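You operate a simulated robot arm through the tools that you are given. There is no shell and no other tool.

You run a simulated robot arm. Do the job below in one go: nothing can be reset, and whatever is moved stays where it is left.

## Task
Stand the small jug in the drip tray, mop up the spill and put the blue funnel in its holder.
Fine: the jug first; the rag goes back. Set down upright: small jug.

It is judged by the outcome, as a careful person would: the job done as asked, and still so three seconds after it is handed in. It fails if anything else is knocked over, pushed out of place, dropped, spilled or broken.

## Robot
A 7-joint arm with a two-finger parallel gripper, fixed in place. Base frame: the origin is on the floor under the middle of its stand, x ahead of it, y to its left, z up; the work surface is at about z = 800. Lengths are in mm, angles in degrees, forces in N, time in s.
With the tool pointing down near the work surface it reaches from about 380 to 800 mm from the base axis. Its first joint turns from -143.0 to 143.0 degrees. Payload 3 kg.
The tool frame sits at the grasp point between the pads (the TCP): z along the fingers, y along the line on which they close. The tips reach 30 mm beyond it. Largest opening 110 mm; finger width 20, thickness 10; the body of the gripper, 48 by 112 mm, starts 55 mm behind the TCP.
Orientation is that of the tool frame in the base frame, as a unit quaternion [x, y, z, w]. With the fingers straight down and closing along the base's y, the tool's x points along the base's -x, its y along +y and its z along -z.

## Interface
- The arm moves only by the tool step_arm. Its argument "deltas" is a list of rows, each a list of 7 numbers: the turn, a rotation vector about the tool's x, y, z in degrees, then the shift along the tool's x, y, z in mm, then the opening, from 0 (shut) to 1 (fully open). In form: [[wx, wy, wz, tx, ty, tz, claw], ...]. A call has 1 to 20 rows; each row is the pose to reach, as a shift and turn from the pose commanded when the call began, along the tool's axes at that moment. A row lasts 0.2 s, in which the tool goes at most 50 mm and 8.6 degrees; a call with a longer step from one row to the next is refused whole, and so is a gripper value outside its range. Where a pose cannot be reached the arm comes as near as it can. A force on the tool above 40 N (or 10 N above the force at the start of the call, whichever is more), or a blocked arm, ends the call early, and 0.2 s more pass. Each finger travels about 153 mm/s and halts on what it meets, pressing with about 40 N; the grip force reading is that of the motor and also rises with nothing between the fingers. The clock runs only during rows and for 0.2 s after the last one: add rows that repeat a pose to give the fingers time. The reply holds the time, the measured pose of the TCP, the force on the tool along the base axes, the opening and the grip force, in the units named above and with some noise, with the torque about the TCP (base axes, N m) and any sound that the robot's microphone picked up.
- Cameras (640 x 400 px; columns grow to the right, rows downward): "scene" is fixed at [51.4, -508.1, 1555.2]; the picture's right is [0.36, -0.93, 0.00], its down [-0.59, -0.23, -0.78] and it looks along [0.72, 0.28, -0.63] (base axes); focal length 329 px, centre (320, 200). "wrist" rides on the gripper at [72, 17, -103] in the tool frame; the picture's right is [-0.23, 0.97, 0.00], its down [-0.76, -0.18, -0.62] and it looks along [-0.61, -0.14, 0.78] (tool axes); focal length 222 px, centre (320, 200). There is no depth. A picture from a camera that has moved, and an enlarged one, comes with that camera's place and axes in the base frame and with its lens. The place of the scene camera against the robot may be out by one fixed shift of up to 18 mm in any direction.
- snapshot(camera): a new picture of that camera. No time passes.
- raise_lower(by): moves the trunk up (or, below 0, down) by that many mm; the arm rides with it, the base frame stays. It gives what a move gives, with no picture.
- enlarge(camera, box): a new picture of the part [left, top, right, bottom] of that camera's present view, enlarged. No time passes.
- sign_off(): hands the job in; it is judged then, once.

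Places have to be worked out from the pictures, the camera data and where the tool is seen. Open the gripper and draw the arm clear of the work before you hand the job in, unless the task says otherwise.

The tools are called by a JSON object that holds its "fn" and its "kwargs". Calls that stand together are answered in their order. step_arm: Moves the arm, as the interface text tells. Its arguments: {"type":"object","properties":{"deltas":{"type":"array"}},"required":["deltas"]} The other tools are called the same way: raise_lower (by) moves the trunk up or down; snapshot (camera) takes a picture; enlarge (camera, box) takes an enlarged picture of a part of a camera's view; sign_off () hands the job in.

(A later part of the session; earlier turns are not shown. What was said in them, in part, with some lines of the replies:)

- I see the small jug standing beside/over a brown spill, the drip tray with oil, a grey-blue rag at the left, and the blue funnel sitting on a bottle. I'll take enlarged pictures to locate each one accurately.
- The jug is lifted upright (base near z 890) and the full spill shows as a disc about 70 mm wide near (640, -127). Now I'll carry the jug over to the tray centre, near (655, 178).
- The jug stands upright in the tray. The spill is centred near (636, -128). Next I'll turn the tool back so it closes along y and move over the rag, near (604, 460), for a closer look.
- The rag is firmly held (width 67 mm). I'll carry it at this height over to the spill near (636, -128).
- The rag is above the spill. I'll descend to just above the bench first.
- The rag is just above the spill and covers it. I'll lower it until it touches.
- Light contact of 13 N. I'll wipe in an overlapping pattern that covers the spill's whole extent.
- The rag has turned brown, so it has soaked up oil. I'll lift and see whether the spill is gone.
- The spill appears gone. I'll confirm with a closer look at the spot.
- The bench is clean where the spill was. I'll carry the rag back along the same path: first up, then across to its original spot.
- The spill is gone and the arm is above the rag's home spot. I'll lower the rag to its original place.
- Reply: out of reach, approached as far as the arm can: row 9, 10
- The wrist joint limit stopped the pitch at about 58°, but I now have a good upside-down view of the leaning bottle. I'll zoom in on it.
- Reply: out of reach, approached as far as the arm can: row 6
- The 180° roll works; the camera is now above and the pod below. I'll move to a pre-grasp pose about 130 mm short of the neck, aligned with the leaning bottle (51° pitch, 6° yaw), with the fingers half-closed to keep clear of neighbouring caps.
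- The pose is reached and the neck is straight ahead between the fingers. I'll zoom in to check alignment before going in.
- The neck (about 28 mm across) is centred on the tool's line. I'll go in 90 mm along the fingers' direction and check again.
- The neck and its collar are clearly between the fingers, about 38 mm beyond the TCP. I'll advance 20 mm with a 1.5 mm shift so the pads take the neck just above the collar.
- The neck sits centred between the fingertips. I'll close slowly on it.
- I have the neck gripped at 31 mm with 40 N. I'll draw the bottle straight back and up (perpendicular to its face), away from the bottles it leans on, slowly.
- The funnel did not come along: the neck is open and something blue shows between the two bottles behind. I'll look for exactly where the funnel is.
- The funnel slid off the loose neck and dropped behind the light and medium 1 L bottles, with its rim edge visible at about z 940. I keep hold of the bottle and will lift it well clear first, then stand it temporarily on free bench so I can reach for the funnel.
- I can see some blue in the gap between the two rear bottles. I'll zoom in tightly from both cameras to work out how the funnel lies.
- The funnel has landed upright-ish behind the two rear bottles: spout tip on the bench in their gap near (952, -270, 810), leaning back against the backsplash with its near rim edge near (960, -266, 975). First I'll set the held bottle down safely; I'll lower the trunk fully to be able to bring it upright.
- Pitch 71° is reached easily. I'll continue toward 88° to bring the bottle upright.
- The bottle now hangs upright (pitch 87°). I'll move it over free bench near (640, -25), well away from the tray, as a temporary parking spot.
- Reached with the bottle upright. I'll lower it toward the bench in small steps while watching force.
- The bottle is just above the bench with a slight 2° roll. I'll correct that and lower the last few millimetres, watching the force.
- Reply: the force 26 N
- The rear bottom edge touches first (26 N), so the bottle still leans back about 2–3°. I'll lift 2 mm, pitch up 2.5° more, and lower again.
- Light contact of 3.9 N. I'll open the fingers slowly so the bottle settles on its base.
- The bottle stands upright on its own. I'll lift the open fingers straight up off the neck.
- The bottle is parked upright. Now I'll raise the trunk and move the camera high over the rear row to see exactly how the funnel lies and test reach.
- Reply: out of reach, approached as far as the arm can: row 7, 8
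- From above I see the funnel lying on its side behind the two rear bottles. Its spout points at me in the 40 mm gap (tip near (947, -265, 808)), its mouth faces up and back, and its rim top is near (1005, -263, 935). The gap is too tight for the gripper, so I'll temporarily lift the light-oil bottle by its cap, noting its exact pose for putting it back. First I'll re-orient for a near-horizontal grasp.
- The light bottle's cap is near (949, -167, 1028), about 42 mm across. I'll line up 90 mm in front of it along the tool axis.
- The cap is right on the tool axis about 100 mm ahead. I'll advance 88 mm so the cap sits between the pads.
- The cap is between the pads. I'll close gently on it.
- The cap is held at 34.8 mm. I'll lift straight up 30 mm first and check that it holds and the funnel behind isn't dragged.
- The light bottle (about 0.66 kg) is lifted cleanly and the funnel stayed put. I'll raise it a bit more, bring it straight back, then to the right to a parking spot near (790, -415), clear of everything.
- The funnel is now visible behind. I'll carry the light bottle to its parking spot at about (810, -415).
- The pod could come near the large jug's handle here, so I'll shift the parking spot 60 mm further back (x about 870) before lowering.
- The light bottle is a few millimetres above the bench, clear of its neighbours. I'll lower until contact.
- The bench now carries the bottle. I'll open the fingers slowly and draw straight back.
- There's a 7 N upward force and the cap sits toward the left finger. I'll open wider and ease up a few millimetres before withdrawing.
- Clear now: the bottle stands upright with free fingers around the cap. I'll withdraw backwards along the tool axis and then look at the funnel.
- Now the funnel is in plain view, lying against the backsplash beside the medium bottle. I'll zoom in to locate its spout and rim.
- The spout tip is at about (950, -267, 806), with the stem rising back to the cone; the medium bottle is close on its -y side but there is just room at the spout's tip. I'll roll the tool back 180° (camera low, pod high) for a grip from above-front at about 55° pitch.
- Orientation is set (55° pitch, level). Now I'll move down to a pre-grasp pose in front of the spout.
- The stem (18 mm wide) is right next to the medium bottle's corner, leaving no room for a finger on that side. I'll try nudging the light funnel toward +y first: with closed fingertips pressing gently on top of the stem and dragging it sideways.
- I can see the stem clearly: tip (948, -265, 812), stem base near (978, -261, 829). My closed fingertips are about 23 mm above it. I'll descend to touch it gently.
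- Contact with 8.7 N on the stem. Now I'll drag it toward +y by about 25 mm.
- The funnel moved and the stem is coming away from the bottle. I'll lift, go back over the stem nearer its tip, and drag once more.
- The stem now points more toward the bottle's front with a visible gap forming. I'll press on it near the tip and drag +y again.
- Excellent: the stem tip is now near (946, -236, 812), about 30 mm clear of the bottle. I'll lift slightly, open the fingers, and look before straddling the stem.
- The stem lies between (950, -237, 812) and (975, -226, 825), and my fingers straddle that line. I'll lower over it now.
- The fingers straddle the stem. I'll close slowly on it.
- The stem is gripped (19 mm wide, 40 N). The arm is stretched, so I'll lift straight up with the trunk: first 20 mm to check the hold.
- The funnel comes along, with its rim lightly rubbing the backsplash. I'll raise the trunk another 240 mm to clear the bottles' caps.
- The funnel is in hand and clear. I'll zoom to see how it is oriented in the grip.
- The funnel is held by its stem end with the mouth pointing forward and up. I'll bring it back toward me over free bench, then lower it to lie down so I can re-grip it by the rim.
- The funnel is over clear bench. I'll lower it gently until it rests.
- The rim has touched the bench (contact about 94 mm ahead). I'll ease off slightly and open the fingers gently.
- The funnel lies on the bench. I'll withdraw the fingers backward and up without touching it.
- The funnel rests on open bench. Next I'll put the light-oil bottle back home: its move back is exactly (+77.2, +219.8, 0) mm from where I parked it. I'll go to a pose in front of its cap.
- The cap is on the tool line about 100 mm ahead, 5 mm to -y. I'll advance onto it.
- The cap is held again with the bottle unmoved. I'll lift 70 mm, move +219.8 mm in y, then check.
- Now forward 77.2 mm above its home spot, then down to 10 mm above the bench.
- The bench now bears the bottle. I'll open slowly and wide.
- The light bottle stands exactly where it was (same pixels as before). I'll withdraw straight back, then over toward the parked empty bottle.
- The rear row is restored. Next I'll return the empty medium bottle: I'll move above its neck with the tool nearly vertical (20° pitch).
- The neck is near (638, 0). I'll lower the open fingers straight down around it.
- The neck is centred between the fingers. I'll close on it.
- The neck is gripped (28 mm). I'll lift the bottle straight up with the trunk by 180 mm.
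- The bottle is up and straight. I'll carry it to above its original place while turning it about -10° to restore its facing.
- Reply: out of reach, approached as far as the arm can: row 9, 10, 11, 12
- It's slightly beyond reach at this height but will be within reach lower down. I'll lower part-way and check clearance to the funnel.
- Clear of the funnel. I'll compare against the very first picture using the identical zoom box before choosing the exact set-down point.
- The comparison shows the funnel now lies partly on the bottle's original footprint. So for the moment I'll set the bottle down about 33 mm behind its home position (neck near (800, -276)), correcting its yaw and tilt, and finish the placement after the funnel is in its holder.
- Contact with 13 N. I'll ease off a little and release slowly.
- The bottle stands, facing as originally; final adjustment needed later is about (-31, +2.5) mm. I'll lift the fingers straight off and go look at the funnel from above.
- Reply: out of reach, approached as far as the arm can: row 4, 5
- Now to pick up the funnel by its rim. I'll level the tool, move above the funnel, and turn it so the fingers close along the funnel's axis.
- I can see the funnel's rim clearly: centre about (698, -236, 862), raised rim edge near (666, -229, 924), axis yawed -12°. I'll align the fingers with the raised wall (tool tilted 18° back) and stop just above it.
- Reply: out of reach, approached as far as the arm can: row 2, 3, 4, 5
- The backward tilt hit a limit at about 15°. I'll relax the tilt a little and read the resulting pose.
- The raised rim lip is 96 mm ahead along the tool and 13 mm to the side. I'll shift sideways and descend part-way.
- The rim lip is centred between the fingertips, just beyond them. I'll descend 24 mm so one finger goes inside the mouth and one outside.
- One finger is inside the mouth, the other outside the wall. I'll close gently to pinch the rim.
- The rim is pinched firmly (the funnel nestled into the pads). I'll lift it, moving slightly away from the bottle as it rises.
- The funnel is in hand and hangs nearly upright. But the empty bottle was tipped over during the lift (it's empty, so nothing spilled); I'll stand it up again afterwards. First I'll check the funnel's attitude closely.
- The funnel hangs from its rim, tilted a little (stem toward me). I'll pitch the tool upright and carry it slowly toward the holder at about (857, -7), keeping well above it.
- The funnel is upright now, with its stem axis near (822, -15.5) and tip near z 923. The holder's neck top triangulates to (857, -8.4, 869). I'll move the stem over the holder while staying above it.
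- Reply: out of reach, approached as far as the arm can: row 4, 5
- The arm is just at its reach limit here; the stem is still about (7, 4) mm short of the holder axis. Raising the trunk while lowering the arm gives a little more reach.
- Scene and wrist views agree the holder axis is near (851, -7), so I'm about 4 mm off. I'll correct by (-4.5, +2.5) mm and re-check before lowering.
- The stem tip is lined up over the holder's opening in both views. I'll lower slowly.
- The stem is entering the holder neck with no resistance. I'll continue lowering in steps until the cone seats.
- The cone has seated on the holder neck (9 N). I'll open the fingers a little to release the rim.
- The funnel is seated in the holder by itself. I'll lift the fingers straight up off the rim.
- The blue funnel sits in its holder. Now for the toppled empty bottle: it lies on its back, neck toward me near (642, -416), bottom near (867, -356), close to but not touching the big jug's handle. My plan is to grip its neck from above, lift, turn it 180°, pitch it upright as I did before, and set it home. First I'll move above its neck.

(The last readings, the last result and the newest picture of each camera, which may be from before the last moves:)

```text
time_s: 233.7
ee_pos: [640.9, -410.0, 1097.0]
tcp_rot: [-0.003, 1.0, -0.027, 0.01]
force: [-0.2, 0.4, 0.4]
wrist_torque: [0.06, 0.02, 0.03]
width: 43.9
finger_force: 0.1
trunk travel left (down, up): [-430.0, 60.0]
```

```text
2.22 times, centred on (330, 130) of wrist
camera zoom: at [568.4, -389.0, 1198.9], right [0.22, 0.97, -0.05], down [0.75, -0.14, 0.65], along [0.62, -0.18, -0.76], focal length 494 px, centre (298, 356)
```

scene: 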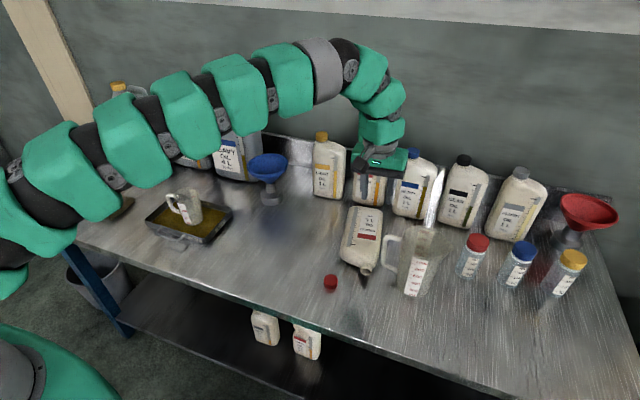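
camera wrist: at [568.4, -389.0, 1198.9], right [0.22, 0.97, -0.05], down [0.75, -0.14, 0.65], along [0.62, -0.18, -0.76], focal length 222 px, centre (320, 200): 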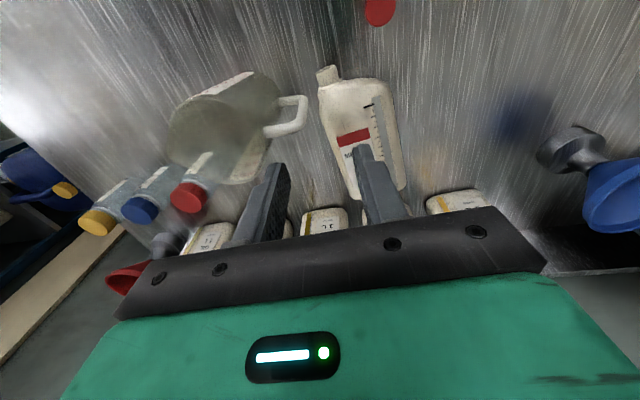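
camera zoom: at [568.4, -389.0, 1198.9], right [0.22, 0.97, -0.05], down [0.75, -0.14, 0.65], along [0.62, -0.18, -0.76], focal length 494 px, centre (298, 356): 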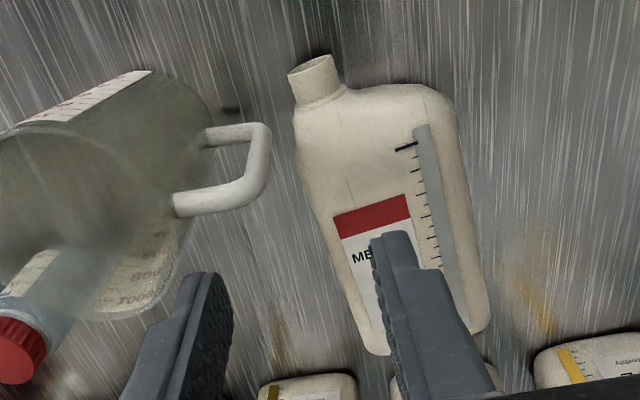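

I see the neck at about (642, -410, 827), axis yawed +11°, with the jug's handle close on the -y side. A grip pitched about 48° keeps the gripper body clear of that handle. I'll align first, at height.

{"fn": "step_arm", "kwargs": {"deltas": [[-1, 0, -4, 27, -7, 0, 0.35], [-2, 0, -8, 54, -13, 0, 0.35], [-3.1, 0, -11, 81, -19.6, 0, 0.35], [-3.1, 0, -11, 81, -19.6, 0, 0.35]]}}

{"fn": "step_arm", "kwargs": {"deltas": [[0, -8, 0, 0, 0, 0, 0.35], [0, -16, 0, 0, 0, 0, 0.35], [0, -24, 0, 0, 0, 0, 0.35], [0, -32, 0, 0, 0, 0, 0.35], [0, -40, 0, 0, 0, 0, 0.35], [0, -48, 0, 0, 0, 0, 0.35], [0, -48, 0, 0, 0, 0, 0.35]]}}

{"fn": "raise_lower", "kwargs": {"by": -180}}

{"fn": "snapshot", "kwargs": {"camera": "wrist"}}

{"fn": "snapshot", "kwargs": {"camera": "scene"}}

```text
time_s: 234.7
ee_pos: [559.6, -428.4, 1094.6]
tcp_rot: [-0.099, 0.995, -0.001, 0.007]
force: [-0.6, 1.1, 0.3]
wrist_torque: [0.02, -0.03, 0.03]
width: 38.5
finger_force: 0.1
trunk travel left (down, up): [-430.0, 60.0]
```

```text
time_s: 236.3
ee_pos: [559.6, -428.6, 1095.1]
tcp_rot: [-0.091, 0.906, 0.04, 0.412]
force: [0.9, -0.4, -0.2]
wrist_torque: [0.01, 0.03, 0.01]
width: 38.5
finger_force: 0.1
trunk travel left (down, up): [-430.0, 60.0]
```

```text
time_s: 238.3
ee_pos: [560.4, -428.6, 915.6]
tcp_rot: [-0.092, 0.906, 0.041, 0.411]
force: [0.2, -0.3, 0.3]
wrist_torque: [0.0, 0.01, 0.02]
width: 38.5
finger_force: 0.0
trunk travel left (down, up): [-250.0, 240.0]
```

```text
taken
camera wrist: at [435.2, -437.9, 930.6], right [-0.05, 0.98, 0.17], down [0.07, -0.17, 0.98], along [1.0, 0.06, -0.06], focal length 222 px, centre (320, 200)
```

wrist: 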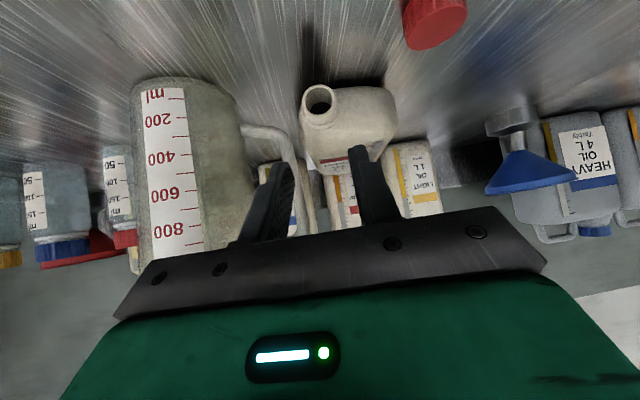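

```text
taken
```

scene: 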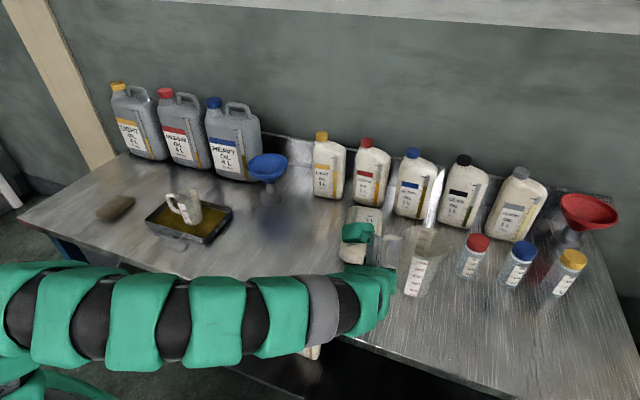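

{"fn": "enlarge", "kwargs": {"camera": "wrist", "box": [230, 60, 430, 220]}}

```text
2.50 times, centred on (330, 140) of wrist
camera zoom: at [435.2, -437.9, 930.6], right [-0.05, 0.98, 0.17], down [0.07, -0.17, 0.98], along [1.0, 0.06, -0.06], focal length 555 px, centre (295, 350)
```

zoom: 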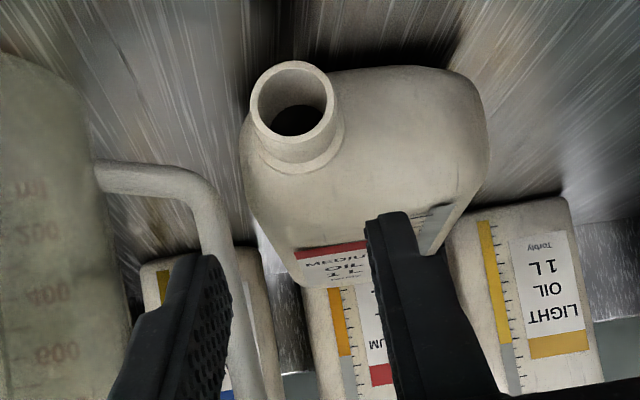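

The neck end is at (632, -410, 830), and the jug's handle stays to the left of my finger path. I'll advance along the tool axis in two steps.

{"fn": "step_arm", "kwargs": {"deltas": [[0, 0, 0, 3, 1, 20, 0.35], [0, 0, 0, 6, 2, 40, 0.35], [0, 0, 0, 9, 3, 60, 0.35], [0, 0, 0, 10.5, 3.3, 75, 0.35], [0, 0, 0, 10.5, 3.3, 75, 0.35]]}}

{"fn": "enlarge", "kwargs": {"camera": "wrist", "box": [200, 80, 440, 240]}}

```text
time_s: 239.5
ee_pos: [608.3, -416.4, 860.8]
tcp_rot: [-0.091, 0.906, 0.039, 0.412]
force: [0.1, -0.6, 0.3]
wrist_torque: [0.02, 0.0, 0.04]
width: 38.2
finger_force: 0.0
trunk travel left (down, up): [-250.0, 240.0]
```

```text
2.50 times, centred on (320, 160) of wrist
camera zoom: at [483.5, -425.1, 874.6], right [-0.05, 0.98, 0.17], down [0.07, -0.17, 0.98], along [1.0, 0.06, -0.06], focal length 555 px, centre (320, 300)
```

zoom: 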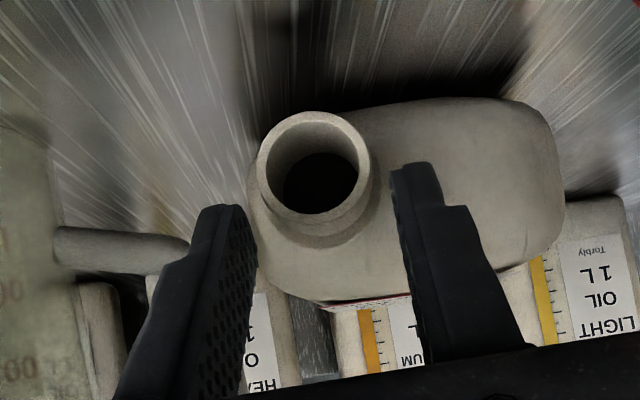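

{"fn": "step_arm", "kwargs": {"deltas": [[0, 0, 0, 0, 0, 8, 0.35], [0, 0, 0, 0, 0, 16, 0.35], [0, 0, 0, 0, 0, 23, 0.35], [0, 0, 0, 0, 0, 23, 0.35]]}}

{"fn": "enlarge", "kwargs": {"camera": "wrist", "box": [200, 80, 440, 240]}}

{"fn": "enlarge", "kwargs": {"camera": "scene", "box": [310, 190, 450, 310]}}

```text
time_s: 240.5
ee_pos: [627.0, -411.8, 843.7]
tcp_rot: [-0.092, 0.906, 0.04, 0.411]
force: [-0.3, -0.4, -0.1]
wrist_torque: [0.02, 0.01, 0.03]
width: 38.5
finger_force: 0.1
trunk travel left (down, up): [-250.0, 240.0]
```

```text
2.50 times, centred on (320, 160) of wrist
camera zoom: at [500.6, -421.3, 857.9], right [-0.05, 0.98, 0.17], down [0.07, -0.17, 0.98], along [1.0, 0.06, -0.06], focal length 555 px, centre (320, 300)
```

zoom: 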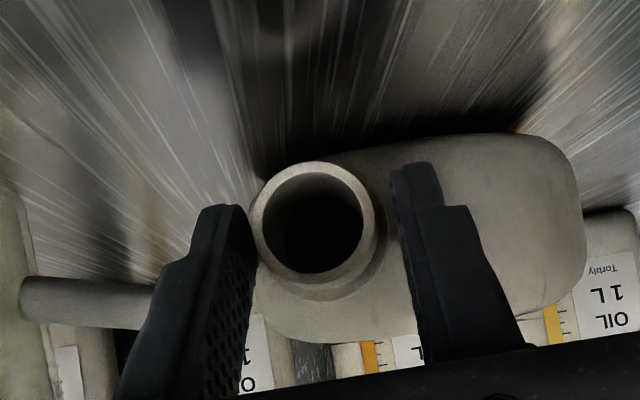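

```text
3.33 times, centred on (380, 250) of scene
camera zoom: at [51.4, -508.1, 1555.2], right [0.36, -0.93, 0.0], down [-0.59, -0.23, -0.78], along [0.72, 0.28, -0.63], focal length 1098 px, centre (120, 33)
```

zoom: 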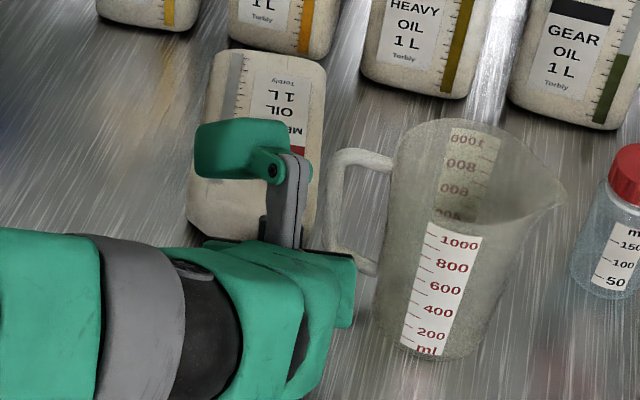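

The neck is between the fingertips and nothing is touched. I'll close on it.

{"fn": "step_arm", "kwargs": {"deltas": [[0, 0, 0, 0, 0, 0, 0.32], [0, 0, 0, 0, 0, 0, 0.29], [0, 0, 0, 0, 0, 0, 0.26], [0, 0, 0, 0, 0, 0, 0.2], [0, 0, 0, 0, 0, 0, 0.14], [0, 0, 0, 0, 0, 0, 0.14]]}}

{"fn": "enlarge", "kwargs": {"camera": "wrist", "box": [200, 80, 440, 240]}}

```text
time_s: 241.9
ee_pos: [625.3, -413.0, 843.7]
tcp_rot: [-0.091, 0.906, 0.04, 0.412]
force: [0.2, 0.1, 0.9]
wrist_torque: [-0.03, -0.01, -0.02]
width: 30.3
finger_force: 40.1
trunk travel left (down, up): [-250.0, 240.0]
```

```text
2.50 times, centred on (320, 160) of wrist
camera zoom: at [500.4, -421.6, 858.0], right [-0.05, 0.98, 0.17], down [0.07, -0.17, 0.98], along [1.0, 0.06, -0.06], focal length 555 px, centre (320, 300)
```

zoom: 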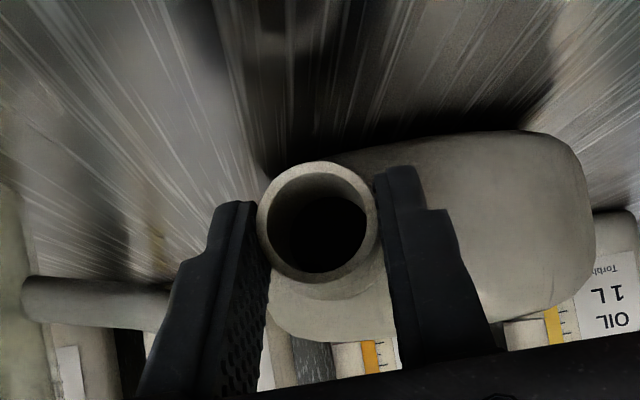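

The neck is held at 30 mm. I'll lift the bottle straight up with the trunk.

{"fn": "raise_lower", "kwargs": {"by": 30}}

{"fn": "raise_lower", "kwargs": {"by": 205}}

{"fn": "snapshot", "kwargs": {"camera": "scene"}}

{"fn": "snapshot", "kwargs": {"camera": "wrist"}}

```text
time_s: 242.6
ee_pos: [625.6, -412.3, 873.2]
tcp_rot: [-0.09, 0.906, 0.04, 0.411]
force: [-0.5, 0.8, -1.3]
wrist_torque: [-0.07, 0.06, -0.02]
width: 30.4
finger_force: 40.0
trunk travel left (down, up): [-280.0, 210.0]
```

```text
time_s: 244.8
ee_pos: [625.8, -412.6, 1078.5]
tcp_rot: [-0.09, 0.906, 0.039, 0.411]
force: [0.2, 0.0, -0.9]
wrist_torque: [-0.04, 0.1, 0.01]
width: 30.2
finger_force: 39.7
trunk travel left (down, up): [-485.0, 5.0]
```

```text
taken
```

scene: 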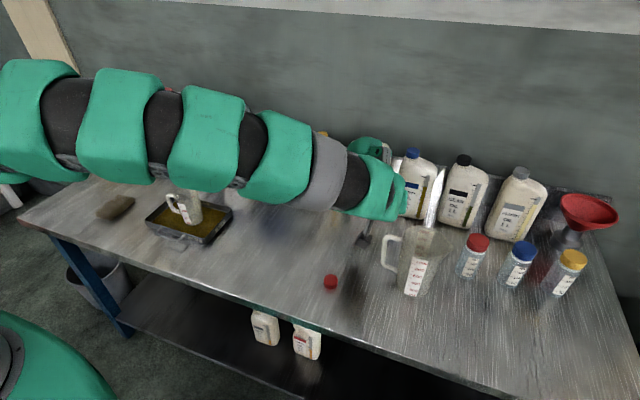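

```text
taken
camera wrist: at [500.6, -421.6, 1092.8], right [-0.05, 0.98, 0.17], down [0.07, -0.17, 0.98], along [1.0, 0.06, -0.06], focal length 222 px, centre (320, 200)
```

wrist: 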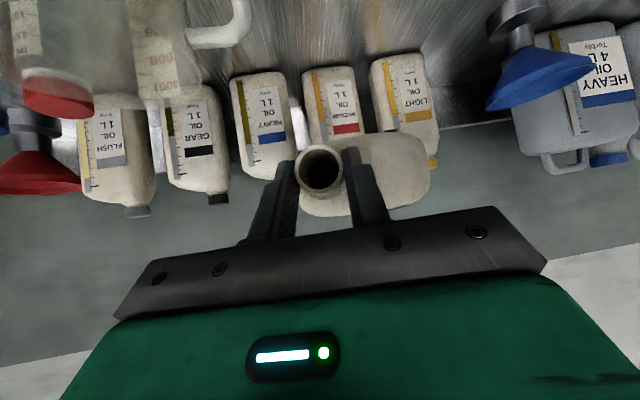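

The bottle is held horizontally. I'll move over the open middle of the bench while levelling the tool to vertical.

{"fn": "step_arm", "kwargs": {"deltas": [[0, 3, 0, -3, 12, -3, 0.14], [0, 9, 0, -8, 34, -8, 0.14], [0, 15.5, 0, -13, 56, -13, 0.14], [0, 22, 0, -18, 79, -18, 0.14], [0, 28.5, 0, -23, 102, -23, 0.14], [0, 35, 0, -28, 125, -28, 0.14], [0, 41.5, 0, -33, 147, -33, 0.14], [0, 48, 0, -37.6, 166.9, -36.3, 0.14], [0, 48, 0, -37.6, 166.9, -36.3, 0.14]]}}

{"fn": "snapshot", "kwargs": {"camera": "scene"}}

{"fn": "snapshot", "kwargs": {"camera": "wrist"}}

```text
time_s: 246.8
ee_pos: [589.8, -248.0, 1128.2]
tcp_rot: [-0.099, 0.995, -0.001, 0.007]
force: [-0.1, -0.3, -1.3]
wrist_torque: [-0.04, 0.07, 0.01]
width: 30.0
finger_force: 39.9
trunk travel left (down, up): [-485.0, 5.0]
```

```text
taken
```

scene: 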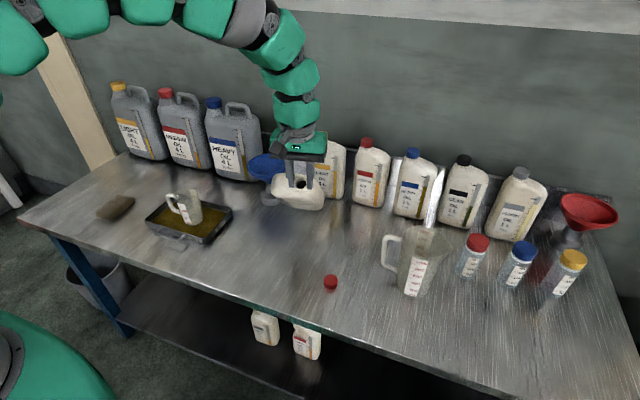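

```text
taken
camera wrist: at [514.3, -246.4, 1231.9], right [0.03, 1.0, 0.0], down [0.77, -0.02, 0.63], along [0.63, -0.02, -0.77], focal length 222 px, centre (320, 200)
```

wrist: 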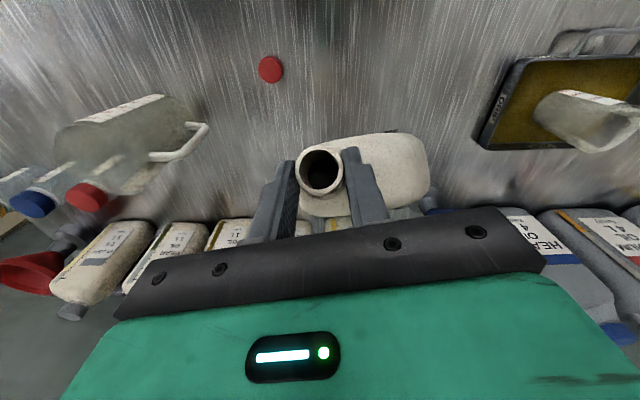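

Tool vertical. I'll now turn the bottle 191° about the vertical, in open space, so its bottom points toward me.

{"fn": "step_arm", "kwargs": {"deltas": [[0, 0, 5, 0, 0, 0, 0.14], [0, 0, 13, 0, 0, 0, 0.14], [0, 0, 21, 0, 0, 0, 0.14], [0, 0, 29, 0, 0, 0, 0.14], [0, 0, 37, 0, 0, 0, 0.14], [0, 0, 45, 0, 0, 0, 0.14], [0, 0, 53, 0, 0, 0, 0.14], [0, 0, 61, 0, 0, 0, 0.14], [0, 0, 69, 0, 0, 0, 0.14], [0, 0, 77, 0, 0, 0, 0.14], [0, 0, 85, 0, 0, 0, 0.14], [0, 0, 93, 0, 0, 0, 0.14], [0, 0, 96, 0, 0, 0, 0.14], [0, 0, 96, 0, 0, 0, 0.14]]}}

{"fn": "snapshot", "kwargs": {"camera": "scene"}}

```text
time_s: 249.8
ee_pos: [590.5, -248.6, 1130.4]
tcp_rot: [0.673, 0.739, 0.004, 0.005]
force: [-0.3, -0.9, -0.3]
wrist_torque: [0.07, -0.01, 0.0]
width: 30.2
finger_force: 40.2
trunk travel left (down, up): [-485.0, 5.0]
```

```text
taken
```

scene: 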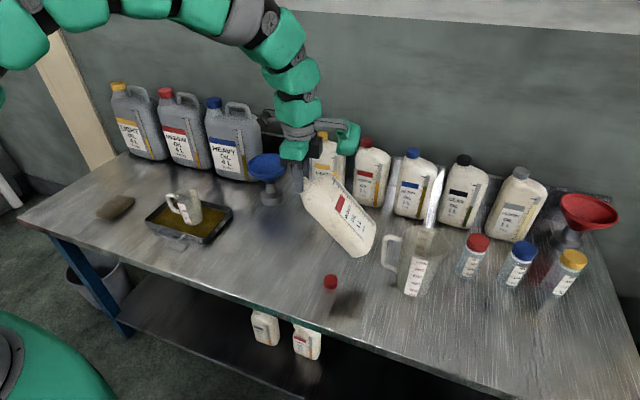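

{"fn": "step_arm", "kwargs": {"deltas": [[0, 0, 5, 0, 0, 0, 0.14], [0, 0, 13, 0, 0, 0, 0.14], [0, 0, 21, 0, 0, 0, 0.14], [0, 0, 29, 0, 0, 0, 0.14], [0, 0, 37, 0, 0, 0, 0.14], [0, 0, 45, 0, 0, 0, 0.14], [0, 0, 53, 0, 0, 0, 0.14], [0, 0, 61, 0, 0, 0, 0.14], [0, 0, 69, 0, 0, 0, 0.14], [0, 0, 77, 0, 0, 0, 0.14], [0, 0, 85, 0, 0, 0, 0.14], [0, 0, 92, 0, 0, 0, 0.14], [0, 0, 95, 0, 0, 0, 0.14], [0, 0, 95, 0, 0, 0, 0.14]]}}

{"fn": "snapshot", "kwargs": {"camera": "scene"}}

{"fn": "snapshot", "kwargs": {"camera": "wrist"}}

```text
time_s: 252.8
ee_pos: [589.3, -249.8, 1131.6]
tcp_rot: [1.0, 0.003, 0.008, 0.0]
force: [0.7, -0.2, -0.7]
wrist_torque: [0.01, -0.07, -0.01]
width: 30.0
finger_force: 40.2
trunk travel left (down, up): [-485.0, 5.0]
```

```text
taken
```

scene: 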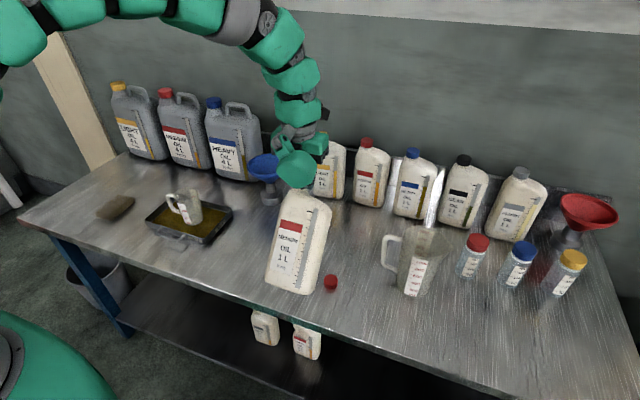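

```text
taken
camera wrist: at [662.4, -266.8, 1235.8], right [-0.22, -0.98, 0.0], down [-0.77, 0.17, 0.61], along [-0.6, 0.14, -0.79], focal length 222 px, centre (320, 200)
```

wrist: 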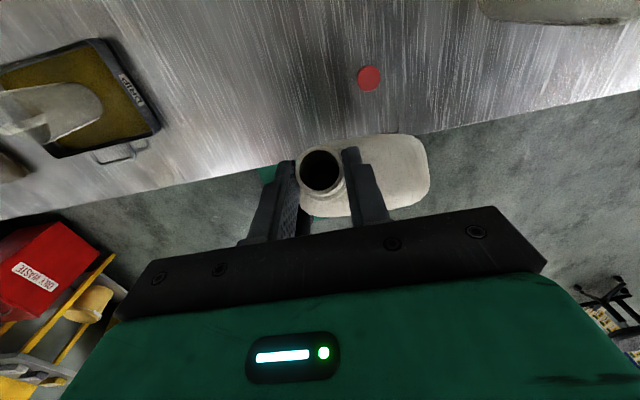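

The bottle's bottom now points toward me and down. I'll pitch the tool up 42° to bring it upright.

{"fn": "step_arm", "kwargs": {"deltas": [[0, 4, 0, 0, 0, 0, 0.14], [0, 10, 0, 0, 0, 0, 0.14], [0, 17, 0, 0, 0, 0, 0.14], [0, 24, 0, 0, 0, 0, 0.14], [0, 31, 0, 0, 0, 0, 0.14], [0, 38, 0, 0, 0, 0, 0.14], [0, 42, 0, 0, 0, 0, 0.14], [0, 42, 0, 0, 0, 0, 0.14]]}}

{"fn": "snapshot", "kwargs": {"camera": "scene"}}

{"fn": "enlarge", "kwargs": {"camera": "scene", "box": [230, 130, 390, 290]}}

```text
time_s: 254.6
ee_pos: [589.6, -249.1, 1130.2]
tcp_rot: [0.931, 0.004, 0.366, -0.001]
force: [-1.1, -0.5, -0.9]
wrist_torque: [0.0, -0.01, 0.0]
width: 30.2
finger_force: 40.1
trunk travel left (down, up): [-485.0, 5.0]
```

```text
taken
```

scene: 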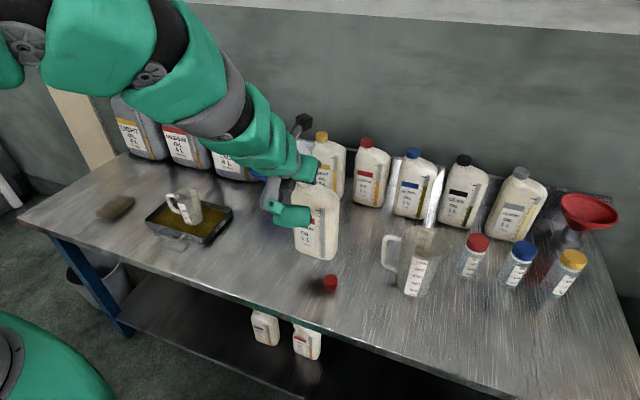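

```text
2.50 times, centred on (310, 210) of scene
camera zoom: at [51.4, -508.1, 1555.2], right [0.36, -0.93, 0.0], down [-0.59, -0.23, -0.78], along [0.72, 0.28, -0.63], focal length 823 px, centre (345, 175)
```

zoom: 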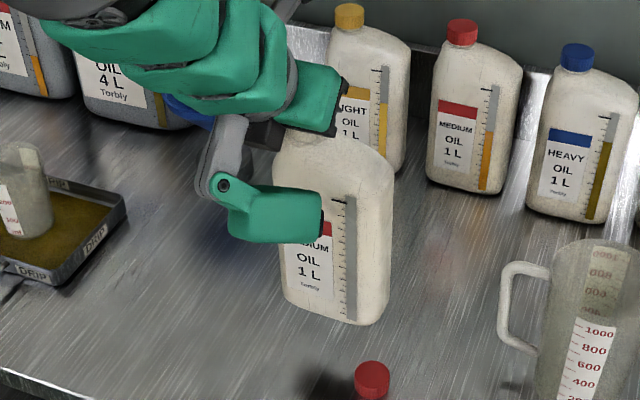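

The bottle is upright with its label facing me again. I'll carry it above its original spot (neck near (768, -273)).

{"fn": "step_arm", "kwargs": {"deltas": [[0, 0, 0, 8, 2, 7, 0.14], [0, 0, 0, 26, 5, 24, 0.14], [0, 0, 0, 46, 9, 43, 0.14], [0, 0, 0, 66, 13, 62, 0.14], [0, 0, 0, 86, 17, 80, 0.14], [0, 0, 0, 104, 21, 97, 0.14], [0, 0, 0, 116, 23, 108, 0.14], [0, 0, 0, 120.3, 24, 112, 0.14], [0, 0, 0, 120.3, 24, 112, 0.14]]}}

{"fn": "step_arm", "kwargs": {"deltas": [[0, 0, 0, -8, 0, 9, 0.14], [0, 0, 0, -20, 0, 22, 0.14], [0, 0, 0, -34, 0, 36.5, 0.14], [0, 0, 0, -41, 0, 44, 0.14], [0, 0, 0, -41, 0, 44, 0.14]]}}

{"fn": "enlarge", "kwargs": {"camera": "scene", "box": [300, 120, 380, 260]}}

{"fn": "snapshot", "kwargs": {"camera": "wrist"}}

```text
time_s: 256.6
ee_pos: [755.5, -272.6, 1130.4]
tcp_rot: [0.931, 0.002, 0.365, -0.001]
force: [-0.4, -0.8, 0.6]
wrist_torque: [0.05, -0.01, -0.01]
width: 30.2
finger_force: 40.1
trunk travel left (down, up): [-485.0, 5.0]
```

```text
time_s: 257.8
ee_pos: [756.1, -271.4, 1069.3]
tcp_rot: [0.931, 0.003, 0.365, -0.001]
force: [-0.7, 0.1, -1.0]
wrist_torque: [0.02, 0.0, -0.02]
width: 30.1
finger_force: 39.9
trunk travel left (down, up): [-485.0, 5.0]
```

```text
2.86 times, centred on (340, 190) of scene
camera zoom: at [51.4, -508.1, 1555.2], right [0.36, -0.93, 0.0], down [-0.59, -0.23, -0.78], along [0.72, 0.28, -0.63], focal length 941 px, centre (263, 229)
```

zoom: 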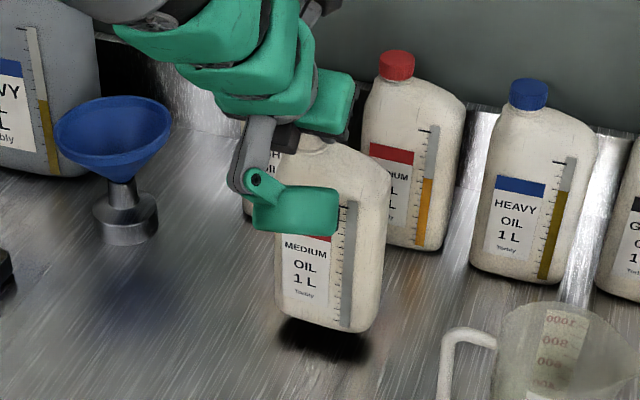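

```text
taken
camera wrist: at [739.9, -289.7, 1196.0], right [-0.16, -0.97, -0.15], down [-0.98, 0.17, -0.06], along [0.09, 0.14, -0.99], focal length 222 px, centre (320, 200)
```

wrist: 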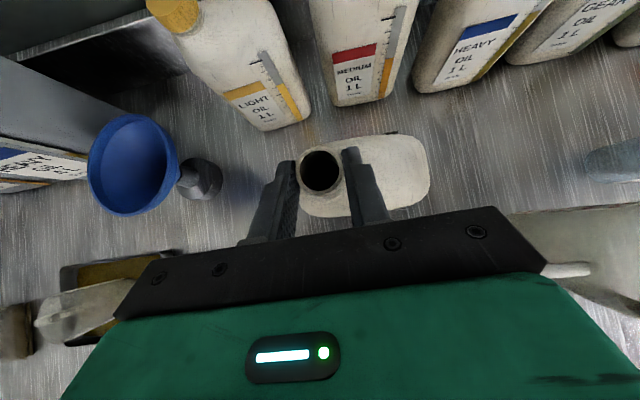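

Compared with the first picture, I need a 1.8° roll correction and about 3 mm to the right. I'll apply that while lowering 20 mm.

{"fn": "step_arm", "kwargs": {"deltas": [[-0.6, 0, -0.6, -4, 1, 5, 0.14], [-1.3, 0, -1.2, -9, 2.5, 10.5, 0.14], [-1.3, 0, -1.2, -12.9, 2.5, 15.3, 0.14], [-1.3, 0, -1.2, -12.9, 2.5, 15.3, 0.14]]}}

{"fn": "enlarge", "kwargs": {"camera": "scene", "box": [300, 120, 380, 260]}}

```text
time_s: 258.8
ee_pos: [755.5, -275.4, 1049.6]
tcp_rot: [0.931, 0.008, 0.365, 0.014]
force: [0.6, 0.1, 0.1]
wrist_torque: [0.0, 0.03, 0.06]
width: 30.3
finger_force: 40.4
trunk travel left (down, up): [-485.0, 5.0]
```

```text
2.86 times, centred on (340, 190) of scene
camera zoom: at [51.4, -508.1, 1555.2], right [0.36, -0.93, 0.0], down [-0.59, -0.23, -0.78], along [0.72, 0.28, -0.63], focal length 941 px, centre (263, 229)
```

zoom: 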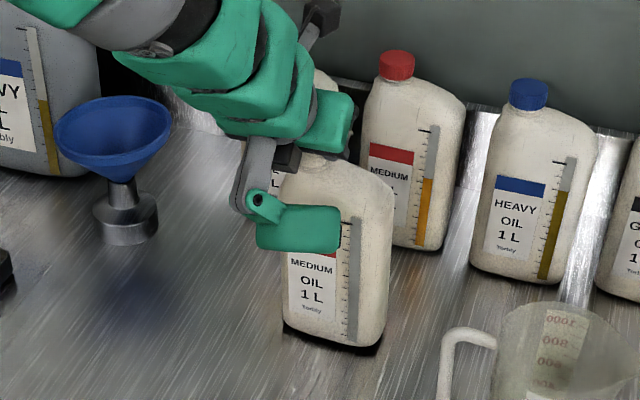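

Now it lines up with the original picture almost perfectly. I'll lower the last few millimetres until contact.

{"fn": "step_arm", "kwargs": {"deltas": [[0, 0, 0, -1.4, 0, 1.5, 0.14], [0, 0, 0, -2.7, 0, 2.9, 0.14], [0, 0, 0, -3.4, 0, 3.7, 0.14], [0, 0, 0, -3.4, 0, 3.7, 0.14]]}}

```text
time_s: 259.8
ee_pos: [755.0, -275.3, 1047.9]
tcp_rot: [0.93, 0.009, 0.367, 0.014]
force: [2.9, 1.5, 19.3]
wrist_torque: [0.56, -0.71, -0.01]
width: 29.9
finger_force: 40.0
trunk travel left (down, up): [-485.0, 5.0]
```

It touches first at the rear +y corner (19 N), so it leans back a couple of degrees. I'll lift 4 mm, correct the tilt, and lower again.

{"fn": "step_arm", "kwargs": {"deltas": [[0, 0, 0, 2, 0, -2.2, 0.14], [0.3, 1.3, 0.3, 3, 0, -3.2, 0.14], [0.6, 2.5, 0.5, 3, 0, -3.2, 0.14], [0.6, 2.5, 0.5, 3, 0, -3.2, 0.14]]}}

{"fn": "step_arm", "kwargs": {"deltas": [[0, 0, 0, -0.7, 0, 0.7, 0.14], [0, 0, 0, -1.4, 0, 1.5, 0.14], [0, 0, 0, -1.4, 0, 1.5, 0.14]]}}

```text
time_s: 260.8
ee_pos: [755.7, -275.1, 1048.1]
tcp_rot: [0.923, 0.007, 0.385, 0.007]
force: [0.0, -0.7, -1.3]
wrist_torque: [0.06, 0.0, 0.03]
width: 30.4
finger_force: 39.9
trunk travel left (down, up): [-485.0, 5.0]
```

```text
time_s: 261.6
ee_pos: [755.2, -275.0, 1046.2]
tcp_rot: [0.923, 0.006, 0.386, 0.007]
force: [0.3, -0.1, 0.5]
wrist_torque: [0.05, 0.06, 0.0]
width: 30.3
finger_force: 40.0
trunk travel left (down, up): [-485.0, 5.0]
```

{"fn": "step_arm", "kwargs": {"deltas": [[0, 0, 0, -0.7, 0, 0.7, 0.14], [0, 0, 0, -1.1, 0, 1.1, 0.14], [0, 0, 0, -1.1, 0, 1.1, 0.14]]}}

```text
time_s: 262.4
ee_pos: [755.9, -274.5, 1046.1]
tcp_rot: [0.922, 0.007, 0.386, 0.006]
force: [-0.2, -0.8, 8.0]
wrist_torque: [-0.34, -0.11, 0.0]
width: 30.1
finger_force: 40.1
trunk travel left (down, up): [-485.0, 5.0]
```

Now contact is centred under the bottle (8 N). I'll release slowly.

{"fn": "step_arm", "kwargs": {"deltas": [[0, 0, 0, 0, 0, 0, 0.27], [0, 0, 0, 0, 0, 0, 0.28], [0, 0, 0, 0, 0, 0, 0.295], [0, 0, 0, 0, 0, 0, 0.33], [0, 0, 0, 0, 0, 0, 0.4], [0, 0, 0, 0, 0, 0, 0.52], [0, 0, 0, 0, 0, 0, 0.52]]}}

{"fn": "enlarge", "kwargs": {"camera": "scene", "box": [300, 120, 380, 260]}}

{"fn": "enlarge", "kwargs": {"camera": "wrist", "box": [200, 80, 440, 240]}}

```text
time_s: 264.0
ee_pos: [755.8, -274.4, 1046.3]
tcp_rot: [0.923, 0.006, 0.386, 0.006]
force: [0.4, -0.1, -0.3]
wrist_torque: [0.0, -0.01, 0.05]
width: 57.1
finger_force: 0.1
trunk travel left (down, up): [-485.0, 5.0]
```

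```text
2.86 times, centred on (340, 190) of scene
camera zoom: at [51.4, -508.1, 1555.2], right [0.36, -0.93, 0.0], down [-0.59, -0.23, -0.78], along [0.72, 0.28, -0.63], focal length 941 px, centre (263, 229)
```

zoom: 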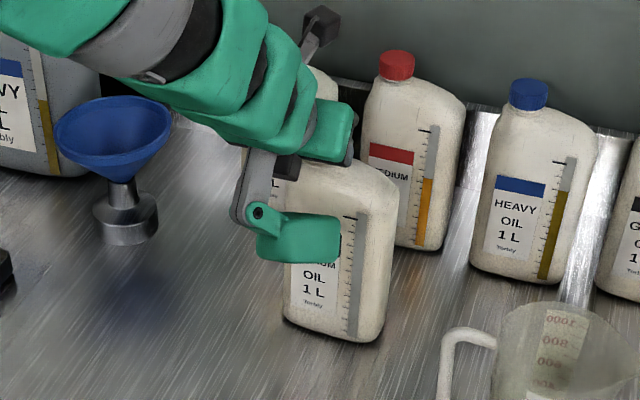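

```text
2.50 times, centred on (320, 160) of wrist
camera zoom: at [734.5, -290.4, 1171.1], right [-0.15, -0.98, -0.14], down [-0.98, 0.17, -0.11], along [0.13, 0.13, -0.98], focal length 555 px, centre (320, 300)
```

zoom: 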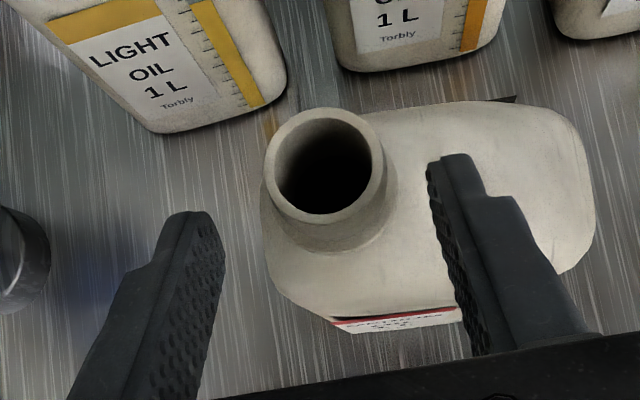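

The bottle stands, but about 15 mm too far back compared with the first picture. My fingers are still around the neck, so I'll re-grip, lift 6 mm, shift (-15.5, -3.7) mm and set it down again.

{"fn": "step_arm", "kwargs": {"deltas": [[0, 0, 0, 0, 0, 0, 0.42], [0, 0, 0, 0, 0, 0, 0.34], [0, 0, 0, 0, 0, 0, 0.3], [0, 0, 0, 0, 0, 0, 0.26], [0, 0, 0, 0, 0, 0, 0.18], [0, 0, 0, 0, 0, 0, 0.14], [0, 0, 0, 0, 0, 0, 0.14]]}}

{"fn": "step_arm", "kwargs": {"deltas": [[0, 0, 0, 2.1, 0, -2.1, 0.14], [0, 0, 0, 4.3, 0, -4.2, 0.14], [0, 0, 0, -1.2, 1.8, -9.5, 0.14], [0, 0, 0, -6.6, 3.7, -15.3, 0.14], [0, 0, 0, -6.6, 3.7, -15.3, 0.14]]}}

{"fn": "enlarge", "kwargs": {"camera": "scene", "box": [300, 120, 380, 260]}}

```text
time_s: 265.6
ee_pos: [754.9, -274.2, 1045.0]
tcp_rot: [0.923, 0.007, 0.385, 0.006]
force: [0.2, -0.9, -0.5]
wrist_torque: [0.01, 0.05, 0.01]
width: 27.9
finger_force: 39.7
trunk travel left (down, up): [-485.0, 5.0]
```

```text
time_s: 266.8
ee_pos: [741.0, -277.4, 1050.1]
tcp_rot: [0.923, 0.007, 0.385, 0.006]
force: [-0.1, 0.0, -0.5]
wrist_torque: [-0.01, -0.01, 0.04]
width: 27.9
finger_force: 40.3
trunk travel left (down, up): [-485.0, 5.0]
```

```text
2.86 times, centred on (340, 190) of scene
camera zoom: at [51.4, -508.1, 1555.2], right [0.36, -0.93, 0.0], down [-0.59, -0.23, -0.78], along [0.72, 0.28, -0.63], focal length 941 px, centre (263, 229)
```

zoom: 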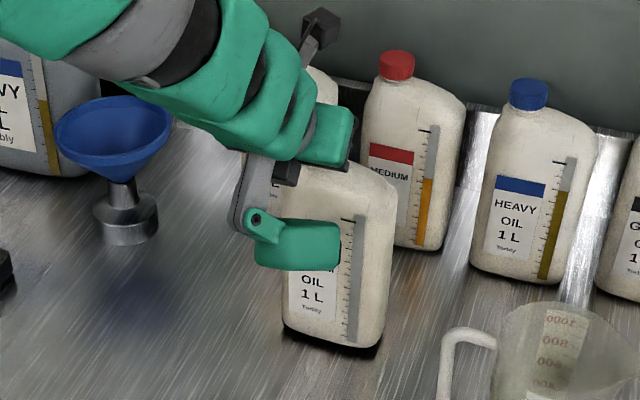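

Now it matches. I'll lower it to contact and release.

{"fn": "step_arm", "kwargs": {"deltas": [[0, 0, 0, -1.4, 0, 1.4, 0.14], [0, 0, 0, -2.8, 0, 2.8, 0.14], [0, 0, 0, -3.6, 0, 3.5, 0.14], [0, 0, 0, -3.6, 0, 3.5, 0.14]]}}

```text
time_s: 267.8
ee_pos: [741.2, -278.9, 1046.3]
tcp_rot: [0.923, 0.007, 0.385, 0.006]
force: [0.6, 0.1, -0.6]
wrist_torque: [0.04, 0.07, 0.01]
width: 27.7
finger_force: 40.1
trunk travel left (down, up): [-485.0, 5.0]
```

{"fn": "step_arm", "kwargs": {"deltas": [[0, 0, 0, -0.5, 0, 0.5, 0.14], [0, 0, 0, -1, 0, 1, 0.14], [0, 0, 0, -1, 0, 1, 0.14]]}}

```text
time_s: 268.6
ee_pos: [740.6, -279.3, 1045.1]
tcp_rot: [0.923, 0.007, 0.386, 0.006]
force: [0.0, -0.7, 1.6]
wrist_torque: [0.02, -0.09, -0.04]
width: 27.4
finger_force: 40.0
trunk travel left (down, up): [-485.0, 5.0]
```

{"fn": "step_arm", "kwargs": {"deltas": [[0, 0, 0, -0.3, 0, 0.3, 0.14], [0, 0, 0, -0.3, 0, 0.3, 0.25], [0, 0, 0, -0.3, 0, 0.3, 0.26], [0, 0, 0, -0.3, 0, 0.3, 0.275], [0, 0, 0, -0.3, 0, 0.3, 0.31], [0, 0, 0, -0.3, 0, 0.3, 0.38], [0, 0, 0, -0.3, 0, 0.3, 0.52], [0, 0, 0, -0.3, 0, 0.3, 0.52]]}}

{"fn": "enlarge", "kwargs": {"camera": "scene", "box": [300, 120, 380, 260]}}

{"fn": "enlarge", "kwargs": {"camera": "wrist", "box": [200, 80, 440, 240]}}

```text
time_s: 270.4
ee_pos: [741.4, -278.2, 1044.7]
tcp_rot: [0.923, 0.006, 0.385, 0.007]
force: [0.0, 0.6, 0.4]
wrist_torque: [0.0, 0.0, -0.02]
width: 57.4
finger_force: 0.1
trunk travel left (down, up): [-485.0, 5.0]
```

```text
2.86 times, centred on (340, 190) of scene
camera zoom: at [51.4, -508.1, 1555.2], right [0.36, -0.93, 0.0], down [-0.59, -0.23, -0.78], along [0.72, 0.28, -0.63], focal length 941 px, centre (263, 229)
```

zoom: 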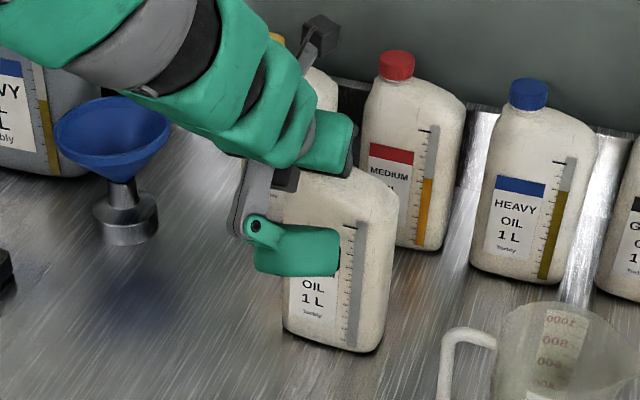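

```text
2.50 times, centred on (320, 160) of wrist
camera zoom: at [719.0, -294.4, 1170.5], right [-0.15, -0.98, -0.14], down [-0.98, 0.17, -0.11], along [0.13, 0.13, -0.98], focal length 555 px, centre (320, 300)
```

zoom: 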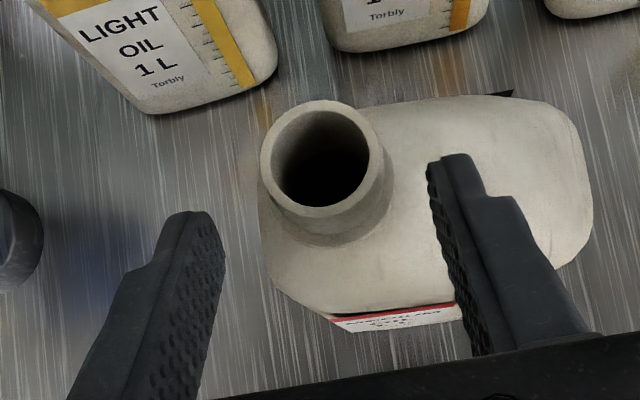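

The bottle is back upright in its original place (within a few millimetres). I'll lift the fingers straight up and retreat.

{"fn": "step_arm", "kwargs": {"deltas": [[0, 0, 0, 6, 0, -6, 0.52], [0, 0, 0, 18, 0, -18, 0.52], [0, 0, 0, 39, 0, -39, 0.52], [0, 0, 0, 64, 0, -63, 0.52], [0, 0, 0, 78, 0, -77, 0.52], [0, 0, 0, 60, 0, -110, 0.52], [0, 0, 0, 42, 0, -144, 0.52], [0, 0, 0, 25, 0, -178, 0.52], [0, 0, 0, 15, 0, -200, 0.52], [0, 0, 0, 15, 0, -200, 0.52]]}}

{"fn": "snapshot", "kwargs": {"camera": "scene"}}

{"fn": "snapshot", "kwargs": {"camera": "wrist"}}

```text
time_s: 272.6
ee_pos: [608.4, -278.3, 1196.4]
tcp_rot: [0.923, 0.007, 0.385, 0.007]
force: [0.1, -0.6, -0.3]
wrist_torque: [0.0, -0.01, 0.03]
width: 57.0
finger_force: 0.2
trunk travel left (down, up): [-485.0, 5.0]
```

```text
taken
```

scene: 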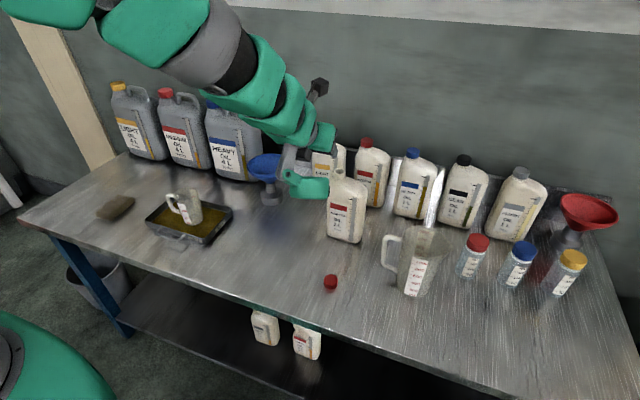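

```text
taken
camera wrist: at [587.6, -294.2, 1322.2], right [-0.15, -0.98, -0.14], down [-0.98, 0.17, -0.11], along [0.13, 0.13, -0.98], focal length 222 px, centre (320, 200)
```

wrist: 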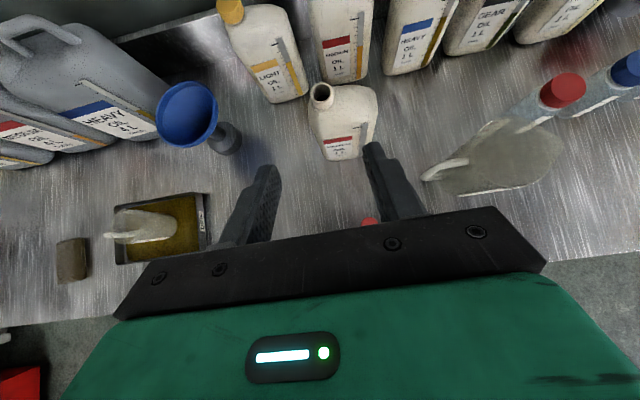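

Everything looks in place. I'll draw the arm back and up, clear of the work, and take a final look.

{"fn": "step_arm", "kwargs": {"deltas": [[0, -5, 0, -8, -19, -19, 0.6], [0, -10, 0, -16, -38, -37, 0.6], [0, -15, 0, -24, -57, -56, 0.6], [0, -20, 0, -32, -76, -75, 0.7], [0, -25, 0, -40, -95, -93, 0.8], [0, -30, 0, -48, -114, -112, 0.9], [0, -30, 0, -56, -133, -131, 1], [0, -30, 0, -63, -150, -149, 1], [0, -30, 0, -63, -150, -149, 1]]}}

{"fn": "snapshot", "kwargs": {"camera": "scene"}}

{"fn": "enlarge", "kwargs": {"camera": "scene", "box": [80, 140, 320, 290]}}

{"fn": "enlarge", "kwargs": {"camera": "scene", "box": [300, 120, 460, 270]}}

{"fn": "enlarge", "kwargs": {"camera": "scene", "box": [440, 140, 640, 310]}}

```text
time_s: 274.6
ee_pos: [457.8, -127.7, 1254.3]
tcp_rot: [0.991, 0.005, 0.134, 0.008]
force: [0.6, 0.3, 0.4]
wrist_torque: [0.02, 0.01, 0.02]
width: 110.0
finger_force: 0.0
trunk travel left (down, up): [-485.0, 5.0]
```

```text
taken
```

scene: 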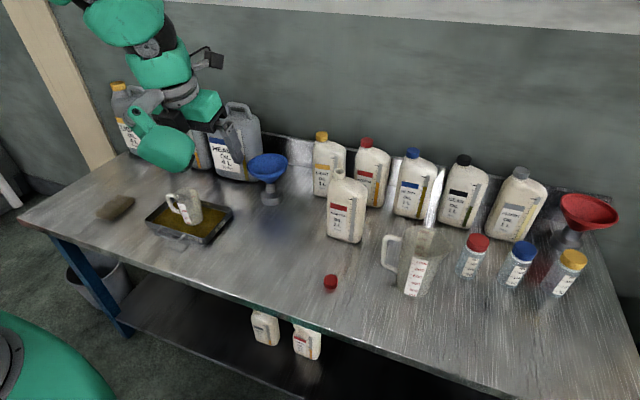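

```text
2.67 times, centred on (200, 215) of scene
camera zoom: at [51.4, -508.1, 1555.2], right [0.36, -0.93, 0.0], down [-0.59, -0.23, -0.78], along [0.72, 0.28, -0.63], focal length 878 px, centre (640, 160)
```

zoom: 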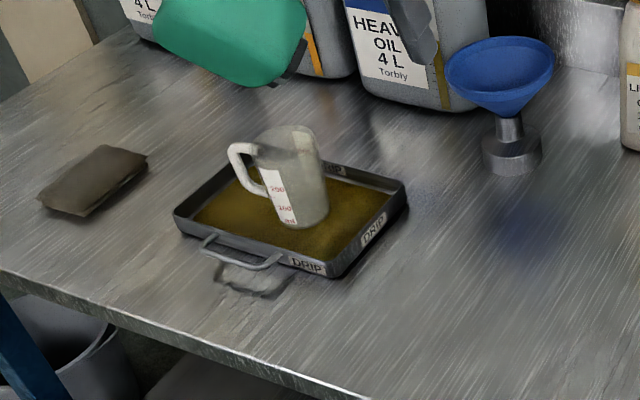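

```text
2.67 times, centred on (380, 195) of scene
camera zoom: at [51.4, -508.1, 1555.2], right [0.36, -0.93, 0.0], down [-0.59, -0.23, -0.78], along [0.72, 0.28, -0.63], focal length 878 px, centre (160, 213)
```

zoom: 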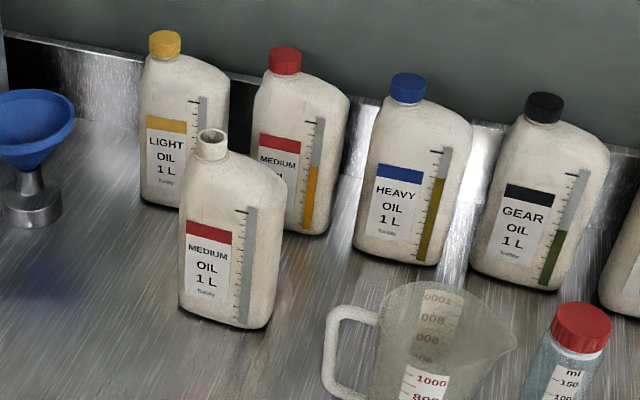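

```text
2.35 times, centred on (540, 225) of scene
camera zoom: at [51.4, -508.1, 1555.2], right [0.36, -0.93, 0.0], down [-0.59, -0.23, -0.78], along [0.72, 0.28, -0.63], focal length 775 px, centre (-198, 141)
```

zoom: 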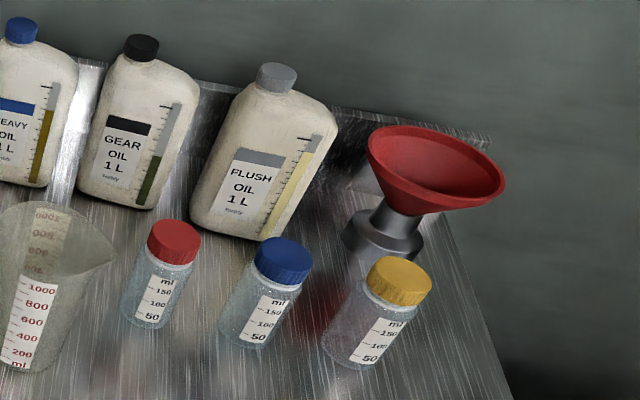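

Final check:
- The jug stands upright in the drip tray.
- The spill is gone.
- The rag is back on its spot.
- The blue funnel is seated in its holder.
- The empty bottle I knocked over and the light-oil bottle I moved both stand upright where they were, to within a few millimetres.

The gripper is open and the arm is clear, so I'm handing the job in.

{"fn": "sign_off", "kwargs": {}}

```text
The job is handed in.
```

The three jobs are done, but I knocked over a bottle and dropped the funnel along the way, and both had to be put right.

**Result, as the last pictures show:**
- **Jug:** it was moved first and stands upright in the drip tray.
- **Spill:** it was mopped up and no mark shows on the bench. The rag, now oily, is back on its original spot.
- **Blue funnel:** it is seated in its holder.

**What went wrong on the way:**
- **Bottle pushed back:** while lowering to the jug, part of the arm pushed the empty 1 L medium-oil bottle, with the funnel in its neck, back against the row behind. I didn't notice until the jug was already in the tray.
- **Funnel dropped:** when I lifted that bottle away, the funnel slipped out of its neck and fell behind the rear bottles.
- **Second bottle moved:** to reach the funnel I moved the 1 L light-oil bottle aside, then put it back where it was.
- **Empty bottle knocked over:** picking the funnel up again tipped the empty bottle over. Nothing spilled. I stood it back up in its original place, within about 3 mm, facing the same way.

Nothing else on the bench looks moved compared with the first picture. The arm is open and clear of the work, with the trunk left near the top of its travel.
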